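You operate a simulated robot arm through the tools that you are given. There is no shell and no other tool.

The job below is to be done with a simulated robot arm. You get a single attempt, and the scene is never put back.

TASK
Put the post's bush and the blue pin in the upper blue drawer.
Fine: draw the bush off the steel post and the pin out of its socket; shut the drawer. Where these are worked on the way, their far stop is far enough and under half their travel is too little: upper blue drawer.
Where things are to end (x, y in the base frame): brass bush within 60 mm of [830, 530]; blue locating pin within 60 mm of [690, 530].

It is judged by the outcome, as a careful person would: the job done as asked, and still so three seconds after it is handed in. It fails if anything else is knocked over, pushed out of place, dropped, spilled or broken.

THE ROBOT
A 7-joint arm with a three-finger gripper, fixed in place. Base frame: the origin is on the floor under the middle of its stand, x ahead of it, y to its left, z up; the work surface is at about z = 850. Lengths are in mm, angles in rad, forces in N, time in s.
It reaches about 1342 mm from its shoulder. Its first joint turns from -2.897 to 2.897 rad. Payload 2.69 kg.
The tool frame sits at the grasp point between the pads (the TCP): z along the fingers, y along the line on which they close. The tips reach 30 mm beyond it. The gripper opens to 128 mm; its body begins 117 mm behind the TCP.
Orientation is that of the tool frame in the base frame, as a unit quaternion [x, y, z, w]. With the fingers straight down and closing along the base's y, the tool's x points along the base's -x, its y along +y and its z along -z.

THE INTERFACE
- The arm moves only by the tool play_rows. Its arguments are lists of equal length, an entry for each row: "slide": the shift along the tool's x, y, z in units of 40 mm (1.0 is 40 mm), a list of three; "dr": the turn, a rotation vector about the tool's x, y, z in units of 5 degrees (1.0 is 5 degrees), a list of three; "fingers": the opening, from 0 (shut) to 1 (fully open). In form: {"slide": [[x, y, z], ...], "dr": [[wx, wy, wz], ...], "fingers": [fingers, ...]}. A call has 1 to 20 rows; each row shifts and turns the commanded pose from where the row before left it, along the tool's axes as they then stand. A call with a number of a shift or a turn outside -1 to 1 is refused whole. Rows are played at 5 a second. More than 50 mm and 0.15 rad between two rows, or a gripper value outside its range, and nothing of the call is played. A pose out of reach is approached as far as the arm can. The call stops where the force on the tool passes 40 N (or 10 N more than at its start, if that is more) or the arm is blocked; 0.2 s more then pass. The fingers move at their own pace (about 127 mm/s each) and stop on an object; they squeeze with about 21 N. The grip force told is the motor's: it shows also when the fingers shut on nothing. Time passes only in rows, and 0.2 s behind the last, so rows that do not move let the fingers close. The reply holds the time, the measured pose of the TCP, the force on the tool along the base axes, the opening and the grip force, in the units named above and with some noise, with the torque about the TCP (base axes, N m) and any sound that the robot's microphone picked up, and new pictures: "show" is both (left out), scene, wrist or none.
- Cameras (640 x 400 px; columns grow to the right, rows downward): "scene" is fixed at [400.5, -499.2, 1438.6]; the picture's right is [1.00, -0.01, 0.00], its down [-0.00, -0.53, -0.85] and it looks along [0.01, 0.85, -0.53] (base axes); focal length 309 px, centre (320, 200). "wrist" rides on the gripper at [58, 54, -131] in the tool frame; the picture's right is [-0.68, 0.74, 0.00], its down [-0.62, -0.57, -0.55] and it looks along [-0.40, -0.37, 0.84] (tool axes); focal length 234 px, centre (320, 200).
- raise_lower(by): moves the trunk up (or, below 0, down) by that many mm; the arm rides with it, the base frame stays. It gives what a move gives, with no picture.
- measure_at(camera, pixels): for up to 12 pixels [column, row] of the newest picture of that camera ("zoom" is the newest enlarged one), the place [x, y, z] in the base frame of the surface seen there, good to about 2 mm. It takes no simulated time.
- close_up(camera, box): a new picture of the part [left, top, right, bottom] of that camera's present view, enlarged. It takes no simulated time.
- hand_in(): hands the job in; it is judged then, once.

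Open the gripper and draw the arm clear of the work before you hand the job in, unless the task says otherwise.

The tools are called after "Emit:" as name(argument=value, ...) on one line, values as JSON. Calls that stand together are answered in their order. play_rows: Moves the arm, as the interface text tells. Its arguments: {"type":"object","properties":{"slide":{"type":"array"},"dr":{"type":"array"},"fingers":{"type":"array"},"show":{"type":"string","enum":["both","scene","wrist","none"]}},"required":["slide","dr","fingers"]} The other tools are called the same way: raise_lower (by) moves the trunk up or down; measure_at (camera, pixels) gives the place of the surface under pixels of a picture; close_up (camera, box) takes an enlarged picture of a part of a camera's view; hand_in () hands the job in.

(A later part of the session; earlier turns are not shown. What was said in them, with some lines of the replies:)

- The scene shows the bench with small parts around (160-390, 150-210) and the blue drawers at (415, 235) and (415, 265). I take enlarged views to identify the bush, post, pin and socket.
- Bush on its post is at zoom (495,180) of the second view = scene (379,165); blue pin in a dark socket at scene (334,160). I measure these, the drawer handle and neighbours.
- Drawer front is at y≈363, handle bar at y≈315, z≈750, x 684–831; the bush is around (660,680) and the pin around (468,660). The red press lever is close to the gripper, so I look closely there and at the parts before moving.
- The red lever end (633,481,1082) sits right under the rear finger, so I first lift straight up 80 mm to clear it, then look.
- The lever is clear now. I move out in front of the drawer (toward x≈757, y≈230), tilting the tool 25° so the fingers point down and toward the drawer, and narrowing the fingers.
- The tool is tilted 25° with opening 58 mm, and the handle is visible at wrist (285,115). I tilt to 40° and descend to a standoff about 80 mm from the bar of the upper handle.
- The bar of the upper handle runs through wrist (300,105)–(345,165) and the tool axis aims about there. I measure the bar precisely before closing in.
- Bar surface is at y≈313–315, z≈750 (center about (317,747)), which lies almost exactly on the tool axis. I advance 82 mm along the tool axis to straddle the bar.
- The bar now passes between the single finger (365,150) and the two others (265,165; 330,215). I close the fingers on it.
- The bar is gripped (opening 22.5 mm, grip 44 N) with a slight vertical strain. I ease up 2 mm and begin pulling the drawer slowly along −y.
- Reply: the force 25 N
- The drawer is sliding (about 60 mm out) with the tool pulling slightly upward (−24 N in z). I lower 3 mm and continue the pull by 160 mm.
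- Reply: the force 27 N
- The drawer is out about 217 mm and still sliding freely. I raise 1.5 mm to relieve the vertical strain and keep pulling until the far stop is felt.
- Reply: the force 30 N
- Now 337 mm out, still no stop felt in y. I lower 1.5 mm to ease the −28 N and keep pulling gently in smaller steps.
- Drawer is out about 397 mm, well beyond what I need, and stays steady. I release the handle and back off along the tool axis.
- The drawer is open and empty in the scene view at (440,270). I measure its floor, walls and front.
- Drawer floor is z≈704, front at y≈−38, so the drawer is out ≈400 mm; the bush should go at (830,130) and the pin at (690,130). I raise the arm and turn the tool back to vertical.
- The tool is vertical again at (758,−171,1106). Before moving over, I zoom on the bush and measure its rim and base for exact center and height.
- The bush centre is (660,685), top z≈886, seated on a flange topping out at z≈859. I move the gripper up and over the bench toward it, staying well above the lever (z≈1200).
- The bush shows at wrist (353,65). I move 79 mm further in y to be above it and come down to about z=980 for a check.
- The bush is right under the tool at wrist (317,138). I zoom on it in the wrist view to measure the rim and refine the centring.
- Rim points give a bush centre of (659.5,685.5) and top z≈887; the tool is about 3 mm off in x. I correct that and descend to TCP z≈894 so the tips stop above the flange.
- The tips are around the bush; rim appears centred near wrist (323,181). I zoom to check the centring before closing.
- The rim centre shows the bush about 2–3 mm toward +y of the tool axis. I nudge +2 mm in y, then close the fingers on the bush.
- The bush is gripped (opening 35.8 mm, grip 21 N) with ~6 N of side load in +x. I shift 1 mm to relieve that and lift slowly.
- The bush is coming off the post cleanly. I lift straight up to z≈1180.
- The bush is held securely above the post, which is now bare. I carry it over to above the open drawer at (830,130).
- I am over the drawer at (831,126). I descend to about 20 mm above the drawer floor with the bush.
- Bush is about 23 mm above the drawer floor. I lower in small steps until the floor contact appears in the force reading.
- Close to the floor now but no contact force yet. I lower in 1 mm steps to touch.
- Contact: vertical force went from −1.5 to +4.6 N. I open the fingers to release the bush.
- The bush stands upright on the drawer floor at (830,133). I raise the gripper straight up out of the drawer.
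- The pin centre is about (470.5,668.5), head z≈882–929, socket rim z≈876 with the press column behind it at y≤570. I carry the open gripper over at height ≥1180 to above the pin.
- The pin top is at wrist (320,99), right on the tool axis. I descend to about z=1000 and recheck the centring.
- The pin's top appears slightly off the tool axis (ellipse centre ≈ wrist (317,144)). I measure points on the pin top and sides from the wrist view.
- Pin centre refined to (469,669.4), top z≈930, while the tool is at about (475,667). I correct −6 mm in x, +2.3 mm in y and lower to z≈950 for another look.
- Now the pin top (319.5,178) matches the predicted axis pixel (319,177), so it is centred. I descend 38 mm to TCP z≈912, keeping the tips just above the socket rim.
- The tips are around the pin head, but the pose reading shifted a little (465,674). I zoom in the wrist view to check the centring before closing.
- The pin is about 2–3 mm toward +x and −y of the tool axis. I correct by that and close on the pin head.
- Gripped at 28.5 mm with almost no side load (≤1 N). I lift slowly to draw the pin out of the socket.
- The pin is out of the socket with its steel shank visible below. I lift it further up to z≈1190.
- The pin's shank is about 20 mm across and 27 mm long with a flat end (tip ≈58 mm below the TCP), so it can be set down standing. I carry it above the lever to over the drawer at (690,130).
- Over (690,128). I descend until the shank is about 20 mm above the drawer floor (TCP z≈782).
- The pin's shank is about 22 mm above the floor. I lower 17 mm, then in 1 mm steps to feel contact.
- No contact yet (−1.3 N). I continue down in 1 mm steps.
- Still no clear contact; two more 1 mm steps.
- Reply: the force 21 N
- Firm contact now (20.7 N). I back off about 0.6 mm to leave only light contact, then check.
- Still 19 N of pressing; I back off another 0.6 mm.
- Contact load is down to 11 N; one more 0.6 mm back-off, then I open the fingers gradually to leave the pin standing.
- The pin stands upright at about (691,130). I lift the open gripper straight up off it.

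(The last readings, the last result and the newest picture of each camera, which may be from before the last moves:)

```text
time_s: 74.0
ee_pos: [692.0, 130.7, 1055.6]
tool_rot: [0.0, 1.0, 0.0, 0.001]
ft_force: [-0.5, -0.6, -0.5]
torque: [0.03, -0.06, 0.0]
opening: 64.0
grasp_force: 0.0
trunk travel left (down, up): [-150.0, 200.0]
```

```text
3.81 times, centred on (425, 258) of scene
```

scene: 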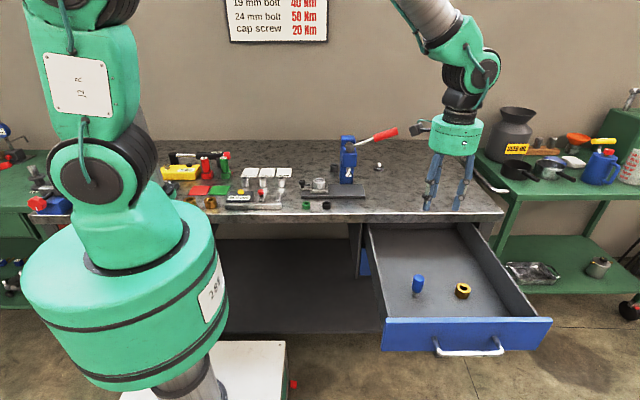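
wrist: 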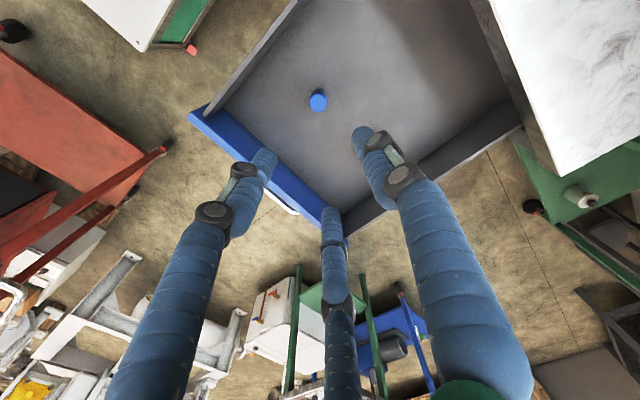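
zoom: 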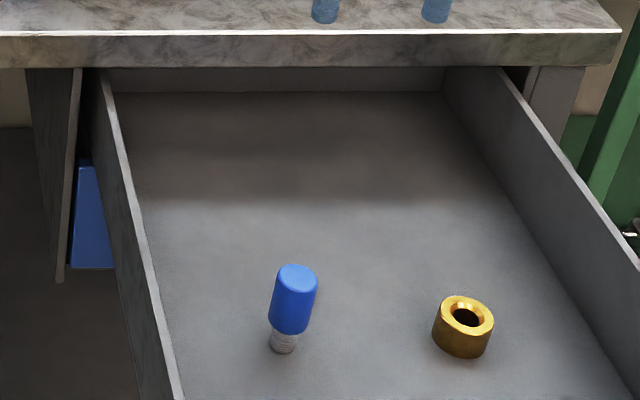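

Both parts stand in the drawer. I measure pin top, drawer side tops, back wall and the bench apron's lower edge to be sure the pin clears when the drawer goes in.

Emit:
measure_at(camera="zoom", pixels=[[296, 270], [290, 310], [283, 345], [466, 300], [460, 345], [112, 110], [150, 260], [500, 75], [300, 64], [300, 75], [300, 88], [75, 75]])

Emit:
measure_at(camera="scene", pixels=[[415, 222], [415, 221], [415, 223], [415, 225], [418, 275], [463, 284], [368, 226], [482, 226]])

```text
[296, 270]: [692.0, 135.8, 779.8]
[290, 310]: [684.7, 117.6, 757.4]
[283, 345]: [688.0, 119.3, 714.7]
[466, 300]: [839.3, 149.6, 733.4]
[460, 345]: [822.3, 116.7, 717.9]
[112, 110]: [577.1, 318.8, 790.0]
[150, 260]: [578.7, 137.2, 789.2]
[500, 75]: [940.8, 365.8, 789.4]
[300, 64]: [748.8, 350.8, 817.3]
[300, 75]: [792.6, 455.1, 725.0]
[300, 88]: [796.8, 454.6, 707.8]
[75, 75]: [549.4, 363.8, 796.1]
```

```text
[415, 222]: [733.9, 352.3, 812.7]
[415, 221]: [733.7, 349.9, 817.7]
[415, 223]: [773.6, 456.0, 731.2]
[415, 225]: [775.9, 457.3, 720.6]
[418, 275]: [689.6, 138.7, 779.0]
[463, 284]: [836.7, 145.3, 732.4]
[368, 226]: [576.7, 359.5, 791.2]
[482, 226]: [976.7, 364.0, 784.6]
```

The drawer sides and back stand to z≈790 while the pin top is z≈780, so it will clear. I close the fingers and move to in front of the handle at (757,−170), well above first.

Emit:
play_rows(slide=[[-0.2, -0.94, 0], [-0.2, -0.94, 0], [-0.2, -0.94, 0], [-0.2, -0.94, 0], [-0.2, -0.94, 0], [-0.2, -0.94, 0], [-0.2, -0.94, 0], [-0.2, -0.94, 0], [0, 0, 0.6], [0, 0, 1], [0, 0, 1], [0, 0, 1], [0, 0, 1], [0, 0, 1], [0, 0, 0]], dr=[[0, 0, 0], [0, 0, 0], [0, 0, 0], [0, 0, 0], [0, 0, 0], [0, 0, 0], [0, 0, 0], [0, 0, 0], [0, 0, 0], [0, 0, 0], [0, 0, 0], [0, 0, 0], [0, 0, 0], [0, 0, 0], [0, 0, 0]], fingers=[0.5, 0.4, 0.3, 0.2, 0.1, 0, 0, 0, 0, 0, 0, 0, 0, 0, 0], show="both")

```text
time_s: 77.2
ee_pos: [755.2, -174.9, 828.9]
tool_rot: [0.0, 1.0, 0.0, 0.0]
ft_force: [0.6, -0.7, -0.7]
torque: [0.05, 0.05, -0.01]
opening: 2.1
grasp_force: 20.8
trunk travel left (down, up): [-150.0, 200.0]
```

scene: 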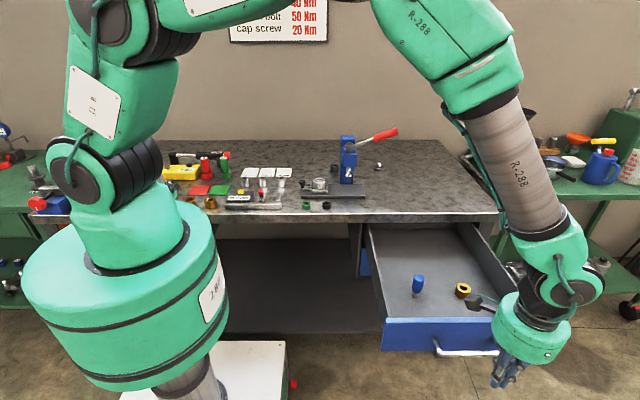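
wrist: 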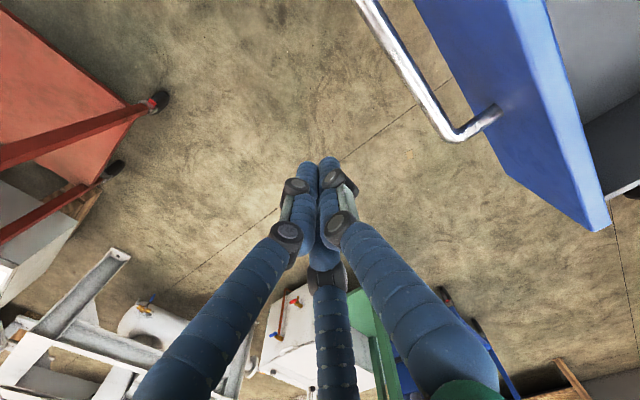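

Fingers shut, in front of the drawer. I lower to z≈762 so the finger segments face the bar, keeping ~70 mm clearance.

Emit:
play_rows(slide=[[0, 0, 0.6], [0, 0, 0.6], [0, 0, 0.47], [0, 0, 0]], dr=[[0, 0, 0], [0, 0, 0], [0, 0, 0], [0, 0, 0]], fingers=[0, 0, 0, 0], show="both")

Emit:
measure_at(camera="scene", pixels=[[440, 352], [460, 353], [480, 353], [415, 280], [462, 287]])

```text
time_s: 78.2
ee_pos: [755.5, -174.4, 763.2]
tool_rot: [0.0, 1.0, 0.0, 0.0]
ft_force: [-0.1, -1.0, 0.6]
torque: [0.01, -0.02, -0.03]
opening: 2.1
grasp_force: 20.7
trunk travel left (down, up): [-150.0, 200.0]
```

scene: 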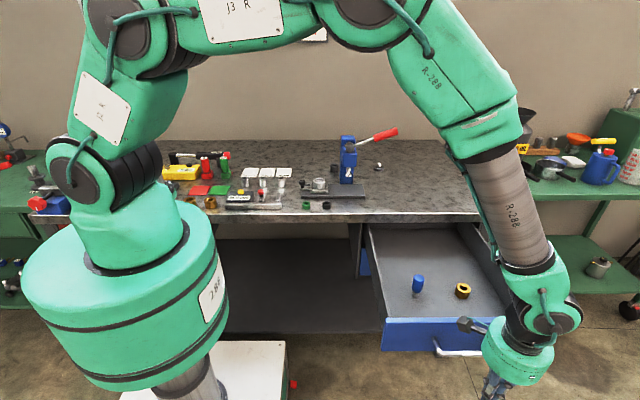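
wrist: 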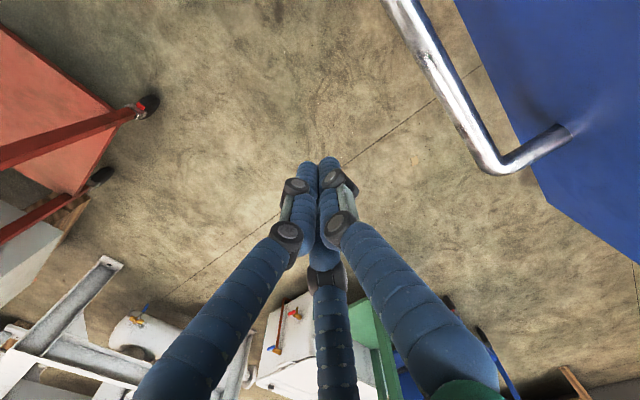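

```text
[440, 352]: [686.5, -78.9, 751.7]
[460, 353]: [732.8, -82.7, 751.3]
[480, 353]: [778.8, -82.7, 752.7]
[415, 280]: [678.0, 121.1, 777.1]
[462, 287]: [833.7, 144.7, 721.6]
```

The bar is at y≈−83, z≈746. I approach slowly in +y: 50 mm, then 4 mm rows until light contact.

Emit:
play_rows(slide=[[0, 0.25, 0], [0, 0.3, 0], [0, 0.3, 0], [0, 0.3, 0], [0, 0.2, 0], [0, 0.1, 0], [0, 0.1, 0], [0, 0.1, 0], [0, 0, 0]], dr=[[0, 0, 0], [0, 0, 0], [0, 0, 0], [0, 0, 0], [0, 0, 0], [0, 0, 0], [0, 0, 0], [0, 0, 0], [0, 0, 0]], fingers=[0, 0, 0, 0, 0, 0, 0, 0, 0], show="both")

```text
time_s: 80.2
ee_pos: [754.6, -105.9, 763.5]
tool_rot: [0.0, 1.0, 0.0, 0.0]
ft_force: [-0.7, 1.1, 0.0]
torque: [0.05, 0.02, -0.03]
opening: 2.2
grasp_force: 21.1
trunk travel left (down, up): [-150.0, 200.0]
```

scene: 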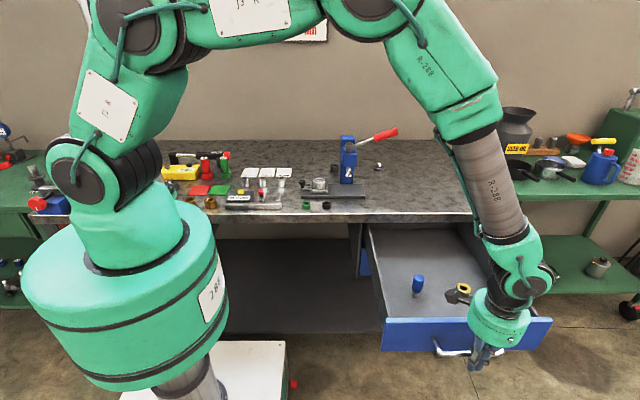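
wrist: 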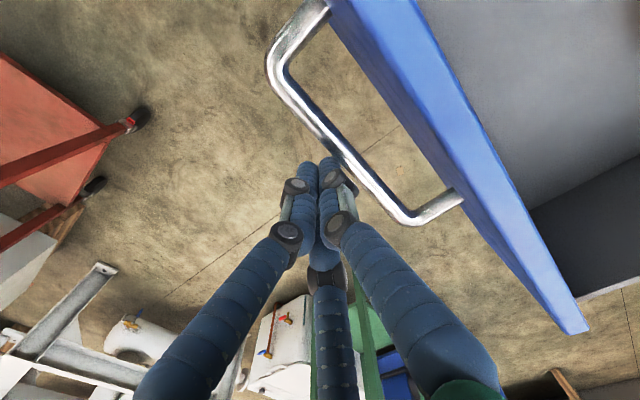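

The fingers are just at the bar (wrist (335,150)). I begin pushing very gently, 3–5 mm per row, watching the pin.

Emit:
play_rows(slide=[[0, 0.05, 0], [0, 0.05, 0], [0, 0.05, 0], [0, 0.06, 0], [0, 0.07, 0], [0, 0.08, 0], [0, 0.09, 0], [0, 0.1, 0], [0, 0.1, 0], [0, 0.1, 0], [0, 0.1, 0], [0, 0.1, 0], [0, 0.1, 0], [0, 0.1, 0], [0, 0.08, 0], [0, 0.05, 0], [0, 0, 0]], dr=[[0, 0, 0], [0, 0, 0], [0, 0, 0], [0, 0, 0], [0, 0, 0], [0, 0, 0], [0, 0, 0], [0, 0, 0], [0, 0, 0], [0, 0, 0], [0, 0, 0], [0, 0, 0], [0, 0, 0], [0, 0, 0], [0, 0, 0], [0, 0, 0], [0, 0, 0]], fingers=[0, 0, 0, 0, 0, 0, 0, 0, 0, 0, 0, 0, 0, 0, 0, 0, 0], show="both")

Emit:
close_up(camera="scene", box=[350, 205, 500, 310])

```text
time_s: 83.8
ee_pos: [755.0, -53.4, 764.5]
tool_rot: [0.0, 1.0, 0.0, 0.0]
ft_force: [-0.5, -1.5, 0.3]
torque: [0.0, 0.0, 0.0]
opening: 2.3
grasp_force: 20.6
trunk travel left (down, up): [-150.0, 200.0]
```

scene: 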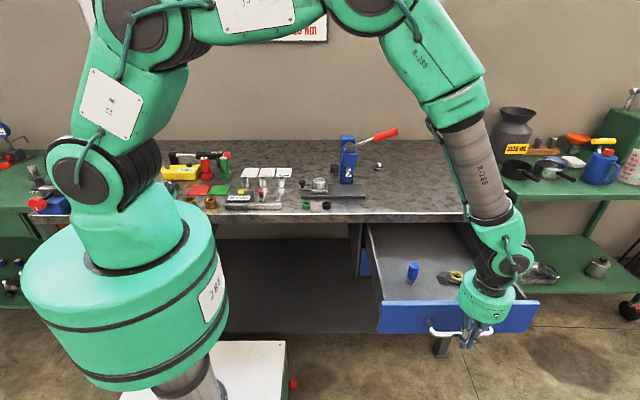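
wrist: 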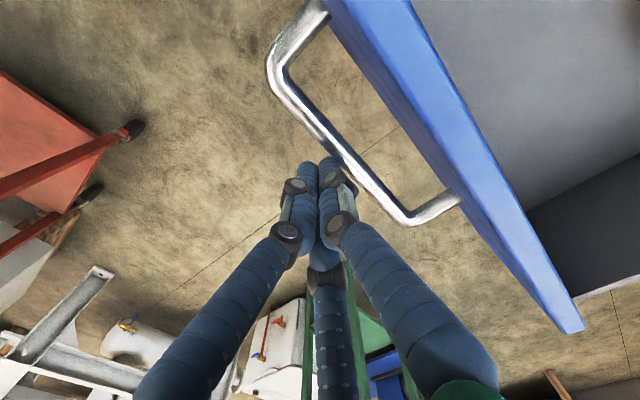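

```text
3.81 times, centred on (425, 258) of scene
```

zoom: 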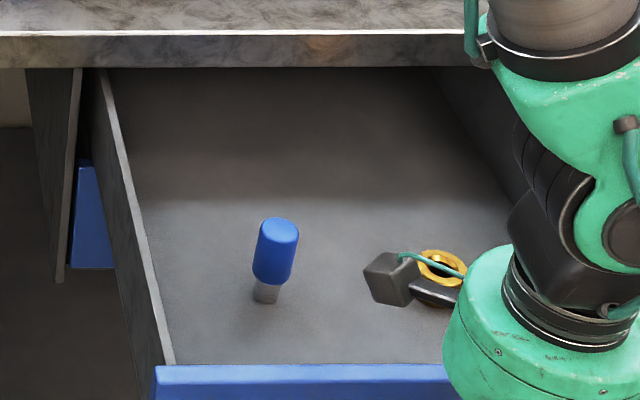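

The drawer moves in smoothly and the pin remains upright. I continue at about 6 mm per row with soft ramps.

Emit:
play_rows(slide=[[0, 0.05, 0], [0, 0.08, 0], [0, 0.11, 0], [0, 0.14, 0], [0, 0.16, 0], [0, 0.16, 0], [0, 0.16, 0], [0, 0.16, 0], [0, 0.16, 0], [0, 0.16, 0], [0, 0.16, 0], [0, 0.16, 0], [0, 0.16, 0], [0, 0.16, 0], [0, 0.16, 0], [0, 0.14, 0], [0, 0.11, 0], [0, 0.08, 0], [0, 0.05, 0], [0, 0, 0]], dr=[[0, 0, 0], [0, 0, 0], [0, 0, 0], [0, 0, 0], [0, 0, 0], [0, 0, 0], [0, 0, 0], [0, 0, 0], [0, 0, 0], [0, 0, 0], [0, 0, 0], [0, 0, 0], [0, 0, 0], [0, 0, 0], [0, 0, 0], [0, 0, 0], [0, 0, 0], [0, 0, 0], [0, 0, 0], [0, 0, 0]], fingers=[0, 0, 0, 0, 0, 0, 0, 0, 0, 0, 0, 0, 0, 0, 0, 0, 0, 0, 0, 0], show="both")

Emit:
close_up(camera="scene", box=[350, 205, 500, 310])

```text
time_s: 88.0
ee_pos: [755.6, 47.2, 764.8]
tool_rot: [-0.001, 1.0, 0.0, 0.0]
ft_force: [-0.4, 1.6, 0.2]
torque: [0.02, -0.02, 0.0]
opening: 2.2
grasp_force: 21.4
trunk travel left (down, up): [-150.0, 200.0]
```

scene: 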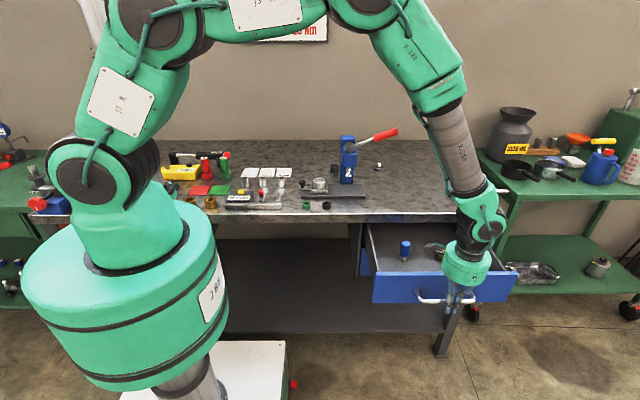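
wrist: 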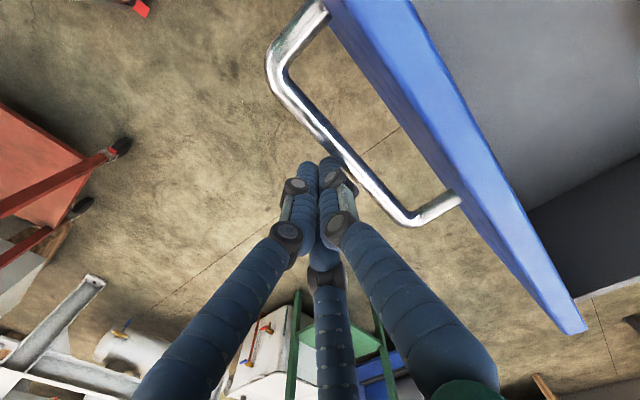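

```text
3.81 times, centred on (425, 258) of scene
```

zoom: 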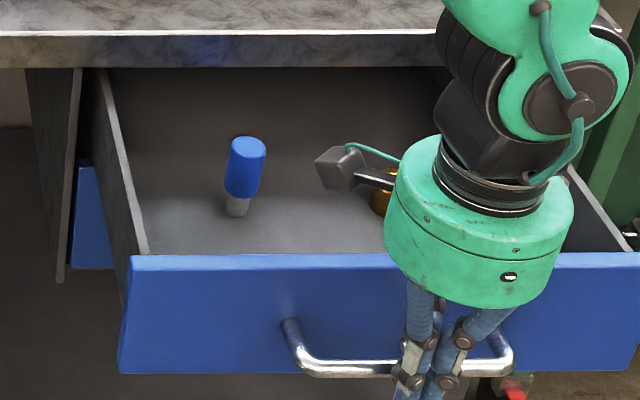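

Pin still upright; drawer about 150 mm in. I continue the same way.

Emit:
play_rows(slide=[[0, 0.05, 0], [0, 0.08, 0], [0, 0.11, 0], [0, 0.14, 0], [0, 0.16, 0], [0, 0.16, 0], [0, 0.16, 0], [0, 0.16, 0], [0, 0.16, 0], [0, 0.16, 0], [0, 0.16, 0], [0, 0.16, 0], [0, 0.16, 0], [0, 0.16, 0], [0, 0.16, 0], [0, 0.14, 0], [0, 0.11, 0], [0, 0.08, 0], [0, 0.05, 0], [0, 0, 0]], dr=[[0, 0, 0], [0, 0, 0], [0, 0, 0], [0, 0, 0], [0, 0, 0], [0, 0, 0], [0, 0, 0], [0, 0, 0], [0, 0, 0], [0, 0, 0], [0, 0, 0], [0, 0, 0], [0, 0, 0], [0, 0, 0], [0, 0, 0], [0, 0, 0], [0, 0, 0], [0, 0, 0], [0, 0, 0], [0, 0, 0]], fingers=[0, 0, 0, 0, 0, 0, 0, 0, 0, 0, 0, 0, 0, 0, 0, 0, 0, 0, 0, 0], show="both")

Emit:
close_up(camera="scene", box=[350, 205, 500, 310])

```text
time_s: 92.2
ee_pos: [756.3, 145.7, 766.0]
tool_rot: [0.0, 1.0, 0.0, 0.0]
ft_force: [0.3, -1.3, -0.7]
torque: [0.01, -0.02, -0.02]
opening: 2.5
grasp_force: 20.7
trunk travel left (down, up): [-150.0, 200.0]
```

scene: 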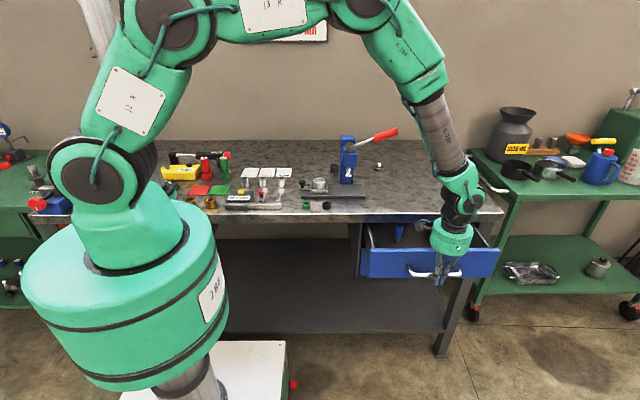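
wrist: 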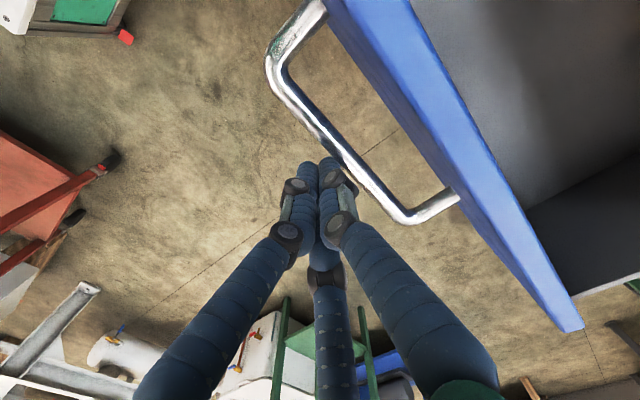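

```text
3.81 times, centred on (425, 258) of scene
```

zoom: 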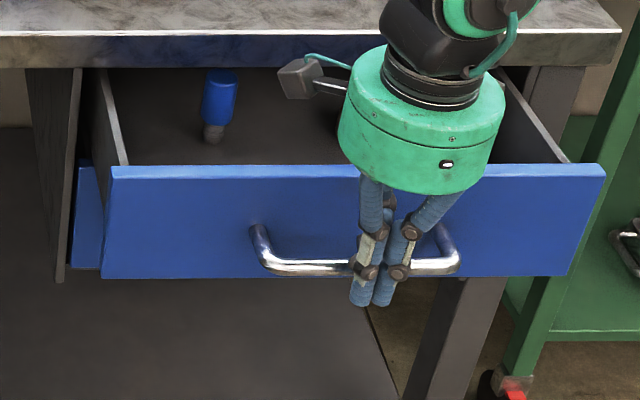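

The pin is passing beneath the bench edge, still upright. I continue another ~100 mm.

Emit:
play_rows(slide=[[0, 0.05, 0], [0, 0.08, 0], [0, 0.11, 0], [0, 0.14, 0], [0, 0.16, 0], [0, 0.16, 0], [0, 0.16, 0], [0, 0.16, 0], [0, 0.16, 0], [0, 0.16, 0], [0, 0.16, 0], [0, 0.16, 0], [0, 0.16, 0], [0, 0.16, 0], [0, 0.16, 0], [0, 0.14, 0], [0, 0.11, 0], [0, 0.08, 0], [0, 0.05, 0], [0, 0, 0]], dr=[[0, 0, 0], [0, 0, 0], [0, 0, 0], [0, 0, 0], [0, 0, 0], [0, 0, 0], [0, 0, 0], [0, 0, 0], [0, 0, 0], [0, 0, 0], [0, 0, 0], [0, 0, 0], [0, 0, 0], [0, 0, 0], [0, 0, 0], [0, 0, 0], [0, 0, 0], [0, 0, 0], [0, 0, 0], [0, 0, 0]], fingers=[0, 0, 0, 0, 0, 0, 0, 0, 0, 0, 0, 0, 0, 0, 0, 0, 0, 0, 0, 0], show="both")

Emit:
close_up(camera="scene", box=[350, 190, 500, 290])

```text
time_s: 96.4
ee_pos: [754.8, 248.4, 765.3]
tool_rot: [-0.001, 1.0, 0.0, 0.0]
ft_force: [0.3, 0.3, -0.4]
torque: [0.03, -0.01, -0.01]
opening: 2.4
grasp_force: 20.2
trunk travel left (down, up): [-150.0, 200.0]
```

scene: 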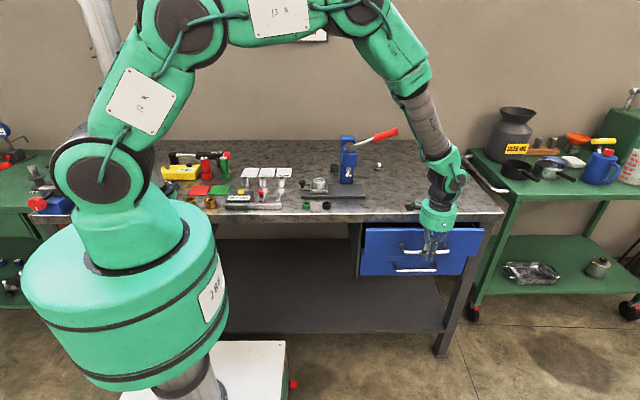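
wrist: 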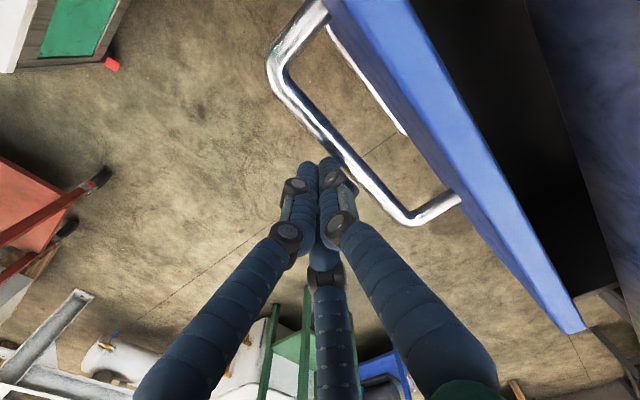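

```text
4.00 times, centred on (425, 240) of scene
```

zoom: 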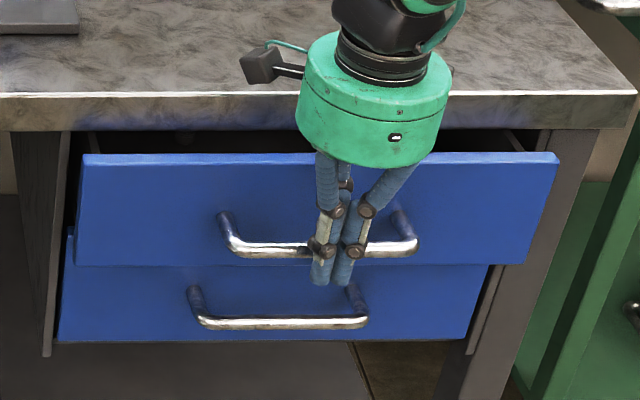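

About 50 mm remain; the wrist camera box is well above the bench top (z≈896 vs 850). I push on more slowly, ending with 2 mm rows until the drawer seats.

Emit:
play_rows(slide=[[0, 0.05, 0], [0, 0.08, 0], [0, 0.1, 0], [0, 0.1, 0], [0, 0.1, 0], [0, 0.1, 0], [0, 0.1, 0], [0, 0.1, 0], [0, 0.1, 0], [0, 0.08, 0], [0, 0.06, 0], [0, 0.05, 0], [0, 0.05, 0], [0, 0.05, 0], [0, 0, 0]], dr=[[0, 0, 0], [0, 0, 0], [0, 0, 0], [0, 0, 0], [0, 0, 0], [0, 0, 0], [0, 0, 0], [0, 0, 0], [0, 0, 0], [0, 0, 0], [0, 0, 0], [0, 0, 0], [0, 0, 0], [0, 0, 0], [0, 0, 0]], fingers=[0, 0, 0, 0, 0, 0, 0, 0, 0, 0, 0, 0, 0, 0, 0], show="both")

Emit:
close_up(camera="scene", box=[350, 190, 500, 290])

```text
time_s: 99.6
ee_pos: [755.4, 291.7, 765.0]
tool_rot: [0.0, 1.0, 0.0, 0.0]
ft_force: [0.8, 0.8, 0.7]
torque: [0.01, -0.03, 0.02]
opening: 2.0
grasp_force: 21.0
trunk travel left (down, up): [-150.0, 200.0]
```

scene: 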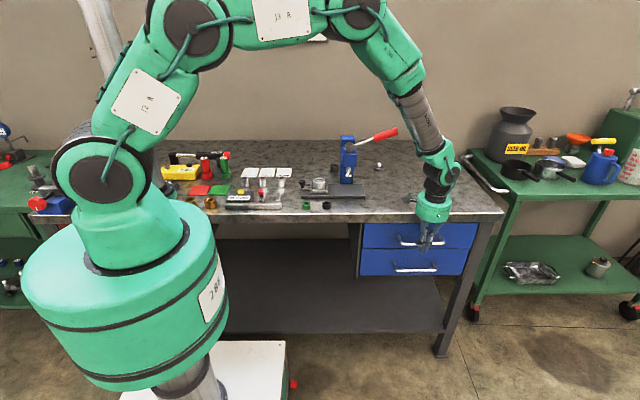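
wrist: 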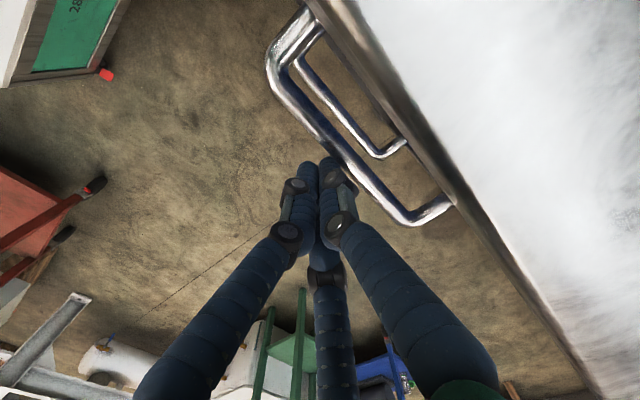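

```text
4.00 times, centred on (425, 240) of scene
```

zoom: 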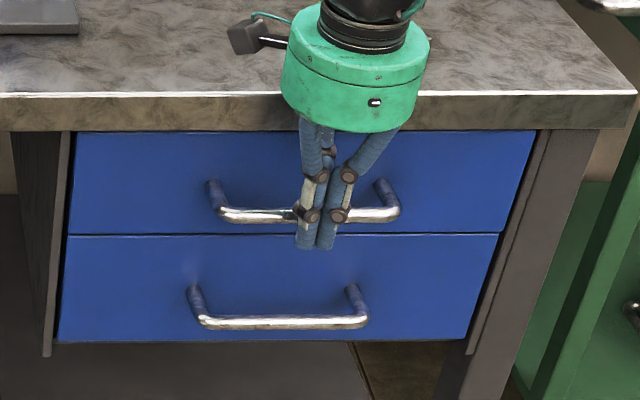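

Almost shut. I measure the upper drawer front against the lower one to see how much is left.

Emit:
measure_at(camera="zoom", pixels=[[130, 180], [250, 170], [450, 180], [130, 270], [250, 260], [450, 270], [240, 216], [380, 213]])

```text
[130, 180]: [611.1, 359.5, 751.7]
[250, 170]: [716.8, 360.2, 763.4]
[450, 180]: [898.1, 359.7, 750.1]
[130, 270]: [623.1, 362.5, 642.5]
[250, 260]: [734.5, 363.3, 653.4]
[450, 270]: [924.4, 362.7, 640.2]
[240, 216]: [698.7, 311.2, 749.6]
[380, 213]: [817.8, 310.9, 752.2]
```

The upper front is at y≈360 versus 363 when shut, so about 3 mm remain. I push on in 1–1.5 mm rows until it seats and the force rises.

Emit:
play_rows(slide=[[0, 0.03, 0], [0, 0.03, 0], [0, 0.03, 0], [0, 0.03, 0], [0, 0.03, 0], [0, 0, 0]], dr=[[0, 0, 0], [0, 0, 0], [0, 0, 0], [0, 0, 0], [0, 0, 0], [0, 0, 0]], fingers=[0, 0, 0, 0, 0, 0], show="scene")

Emit:
close_up(camera="scene", box=[350, 190, 500, 290])

Emit:
measure_at(camera="zoom", pixels=[[130, 180], [250, 170], [450, 180], [130, 270], [250, 260], [450, 270]])

```text
time_s: 101.2
ee_pos: [754.1, 296.0, 764.4]
tool_rot: [0.001, 1.0, 0.0, -0.002]
ft_force: [-0.2, -9.7, 3.2]
torque: [-0.08, -0.1, 0.01]
opening: 2.4
grasp_force: 21.5
trunk travel left (down, up): [-150.0, 200.0]
stopped in row 6: the force on the tool passed its limit at 41 N (the readings are from after the stop); the commanded pose is now the measured one
```

scene: 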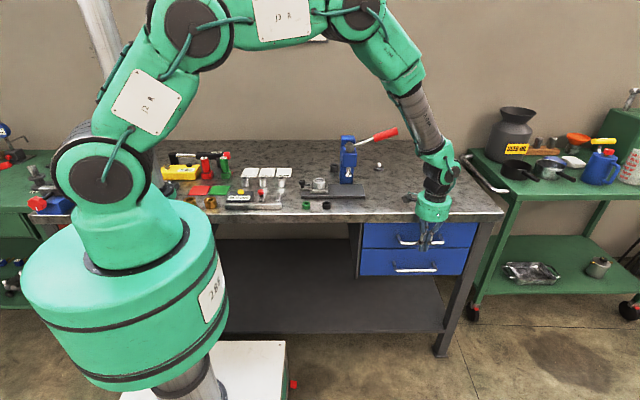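

```text
4.00 times, centred on (425, 240) of scene
```

zoom: 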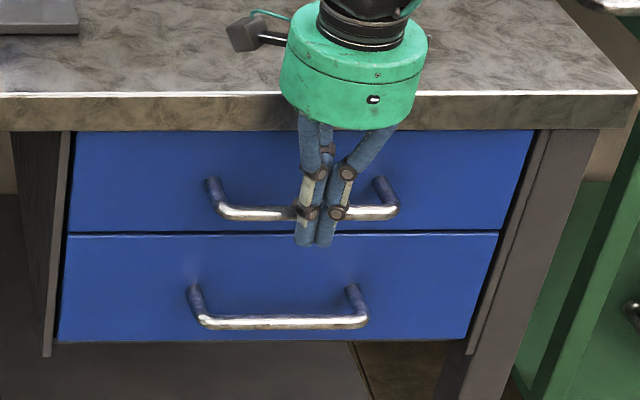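

```text
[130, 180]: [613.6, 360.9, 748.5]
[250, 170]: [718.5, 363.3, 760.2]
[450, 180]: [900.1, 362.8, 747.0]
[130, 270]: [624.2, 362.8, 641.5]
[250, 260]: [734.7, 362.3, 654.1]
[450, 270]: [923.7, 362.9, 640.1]
```

The drawer has seated: front at y≈363, level with the lower one, and the push hit the stop (41 N). I back away in −y slowly and then rise clear.

Emit:
play_rows(slide=[[0, -0.1, 0], [0, -0.2, 0], [0, -0.4, 0], [0, -0.8, 0], [0, -1, 0], [0, -1, 0], [0, -1, 0], [0, 0, -0.6], [0, 0, -1], [0, 0, -1], [0, 0, -1], [0, 0, -1], [0, 0, -1], [0, 0, -1], [0, 0, -1], [0, 0, -1], [0, 0, -0.6], [0, 0, 0], [0, 0, 0], [0, 0, 0]], dr=[[0, 0, 0], [0, 0, 0], [0, 0, 0], [0, 0, 0], [0, 0, 0], [0, 0, 0], [0, 0, 0], [0, 0, 0], [0, 0, 0], [0, 0, 0], [0, 0, 0], [0, 0, 0], [0, 0, 0], [0, 0, 0], [0, 0, 0], [0, 0, 0], [0, 0, 0], [0, 0, 0], [0, 0, 0], [0, 0, 0]], fingers=[0, 0, 0, 0, 0, 0, 0, 0, 0, 0, 0, 0, 0.3, 0.5, 0.7, 0.9, 1, 1, 1, 1], show="both")

Emit:
close_up(camera="scene", box=[350, 190, 500, 290])

Emit:
measure_at(camera="zoom", pixels=[[130, 180], [250, 170], [450, 180], [130, 270], [250, 260], [450, 270]])

```text
time_s: 105.3
ee_pos: [754.5, 119.1, 1135.4]
tool_rot: [0.0, 1.0, 0.0, -0.001]
ft_force: [0.7, -0.4, 0.2]
torque: [-0.01, -0.02, 0.0]
opening: 127.6
grasp_force: 0.0
trunk travel left (down, up): [-150.0, 200.0]
```

scene: 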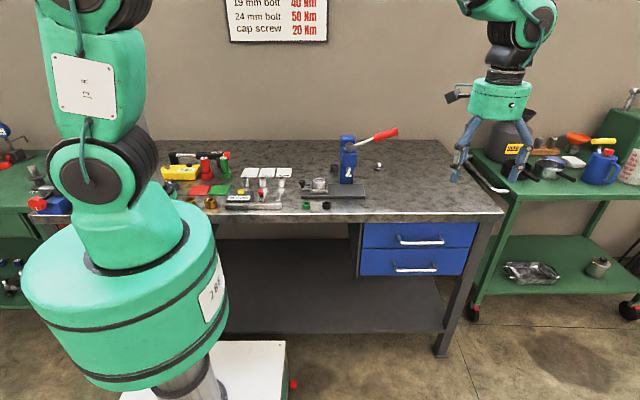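
wrist: 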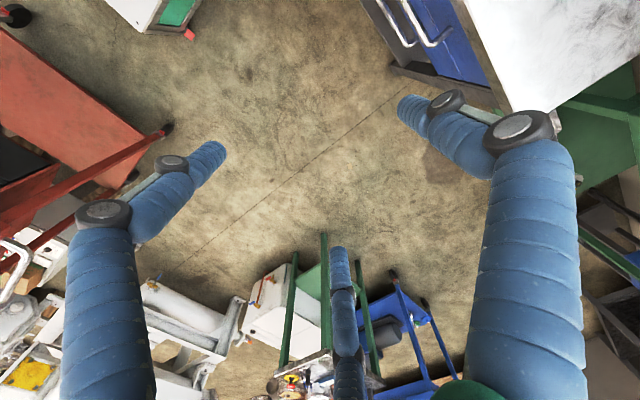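

```text
4.00 times, centred on (425, 240) of scene
```

zoom: 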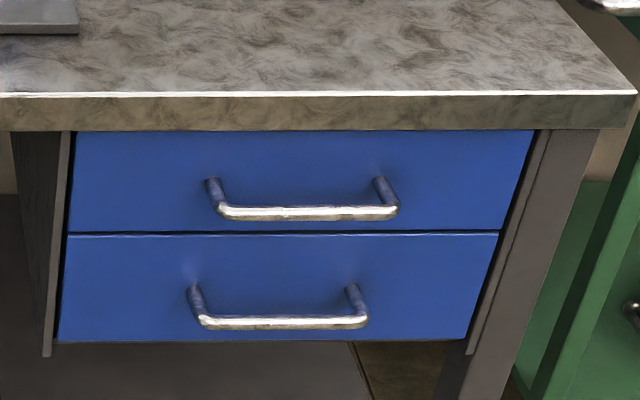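

```text
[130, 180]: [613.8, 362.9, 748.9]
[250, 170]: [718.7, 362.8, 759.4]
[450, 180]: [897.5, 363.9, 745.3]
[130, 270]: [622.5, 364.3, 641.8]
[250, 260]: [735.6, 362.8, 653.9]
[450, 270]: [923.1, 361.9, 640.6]
```

The drawer is fully shut (front y≈363, same as before), the bench items are untouched, the gripper is open and clear at (754,119,1135). I hand the job in.

Emit:
hand_in()

```text
The job is handed in.
```

The brass bush and the blue locating pin are both in the upper blue drawer, and the drawer is shut. The job is handed in.

- **Bush:** I drew it straight up off the steel post and stood it on the drawer floor. With the drawer shut it should sit at about (830, 533), against a target of (830, 530).
- **Pin:** I lifted it out of its socket and stood it upright on its steel shank. With the drawer shut it should sit at about (691, 531), against a target of (690, 530).
- **Drawer:** I pulled it out about 400 mm, and I did not feel a definite far stop. I pushed it shut slowly until it hit its closed stop. Its front measures y ≈ 363 mm, level with the lower drawer.

I could not see inside the drawer once it was shut. The pin was still upright when I last saw it, as it passed under the bench edge, and the rest of the close was slow. The positions above are worked out from where the parts stood with the drawer open.

The other items on the bench look unmoved in the last picture. The gripper is open and clear of the bench.
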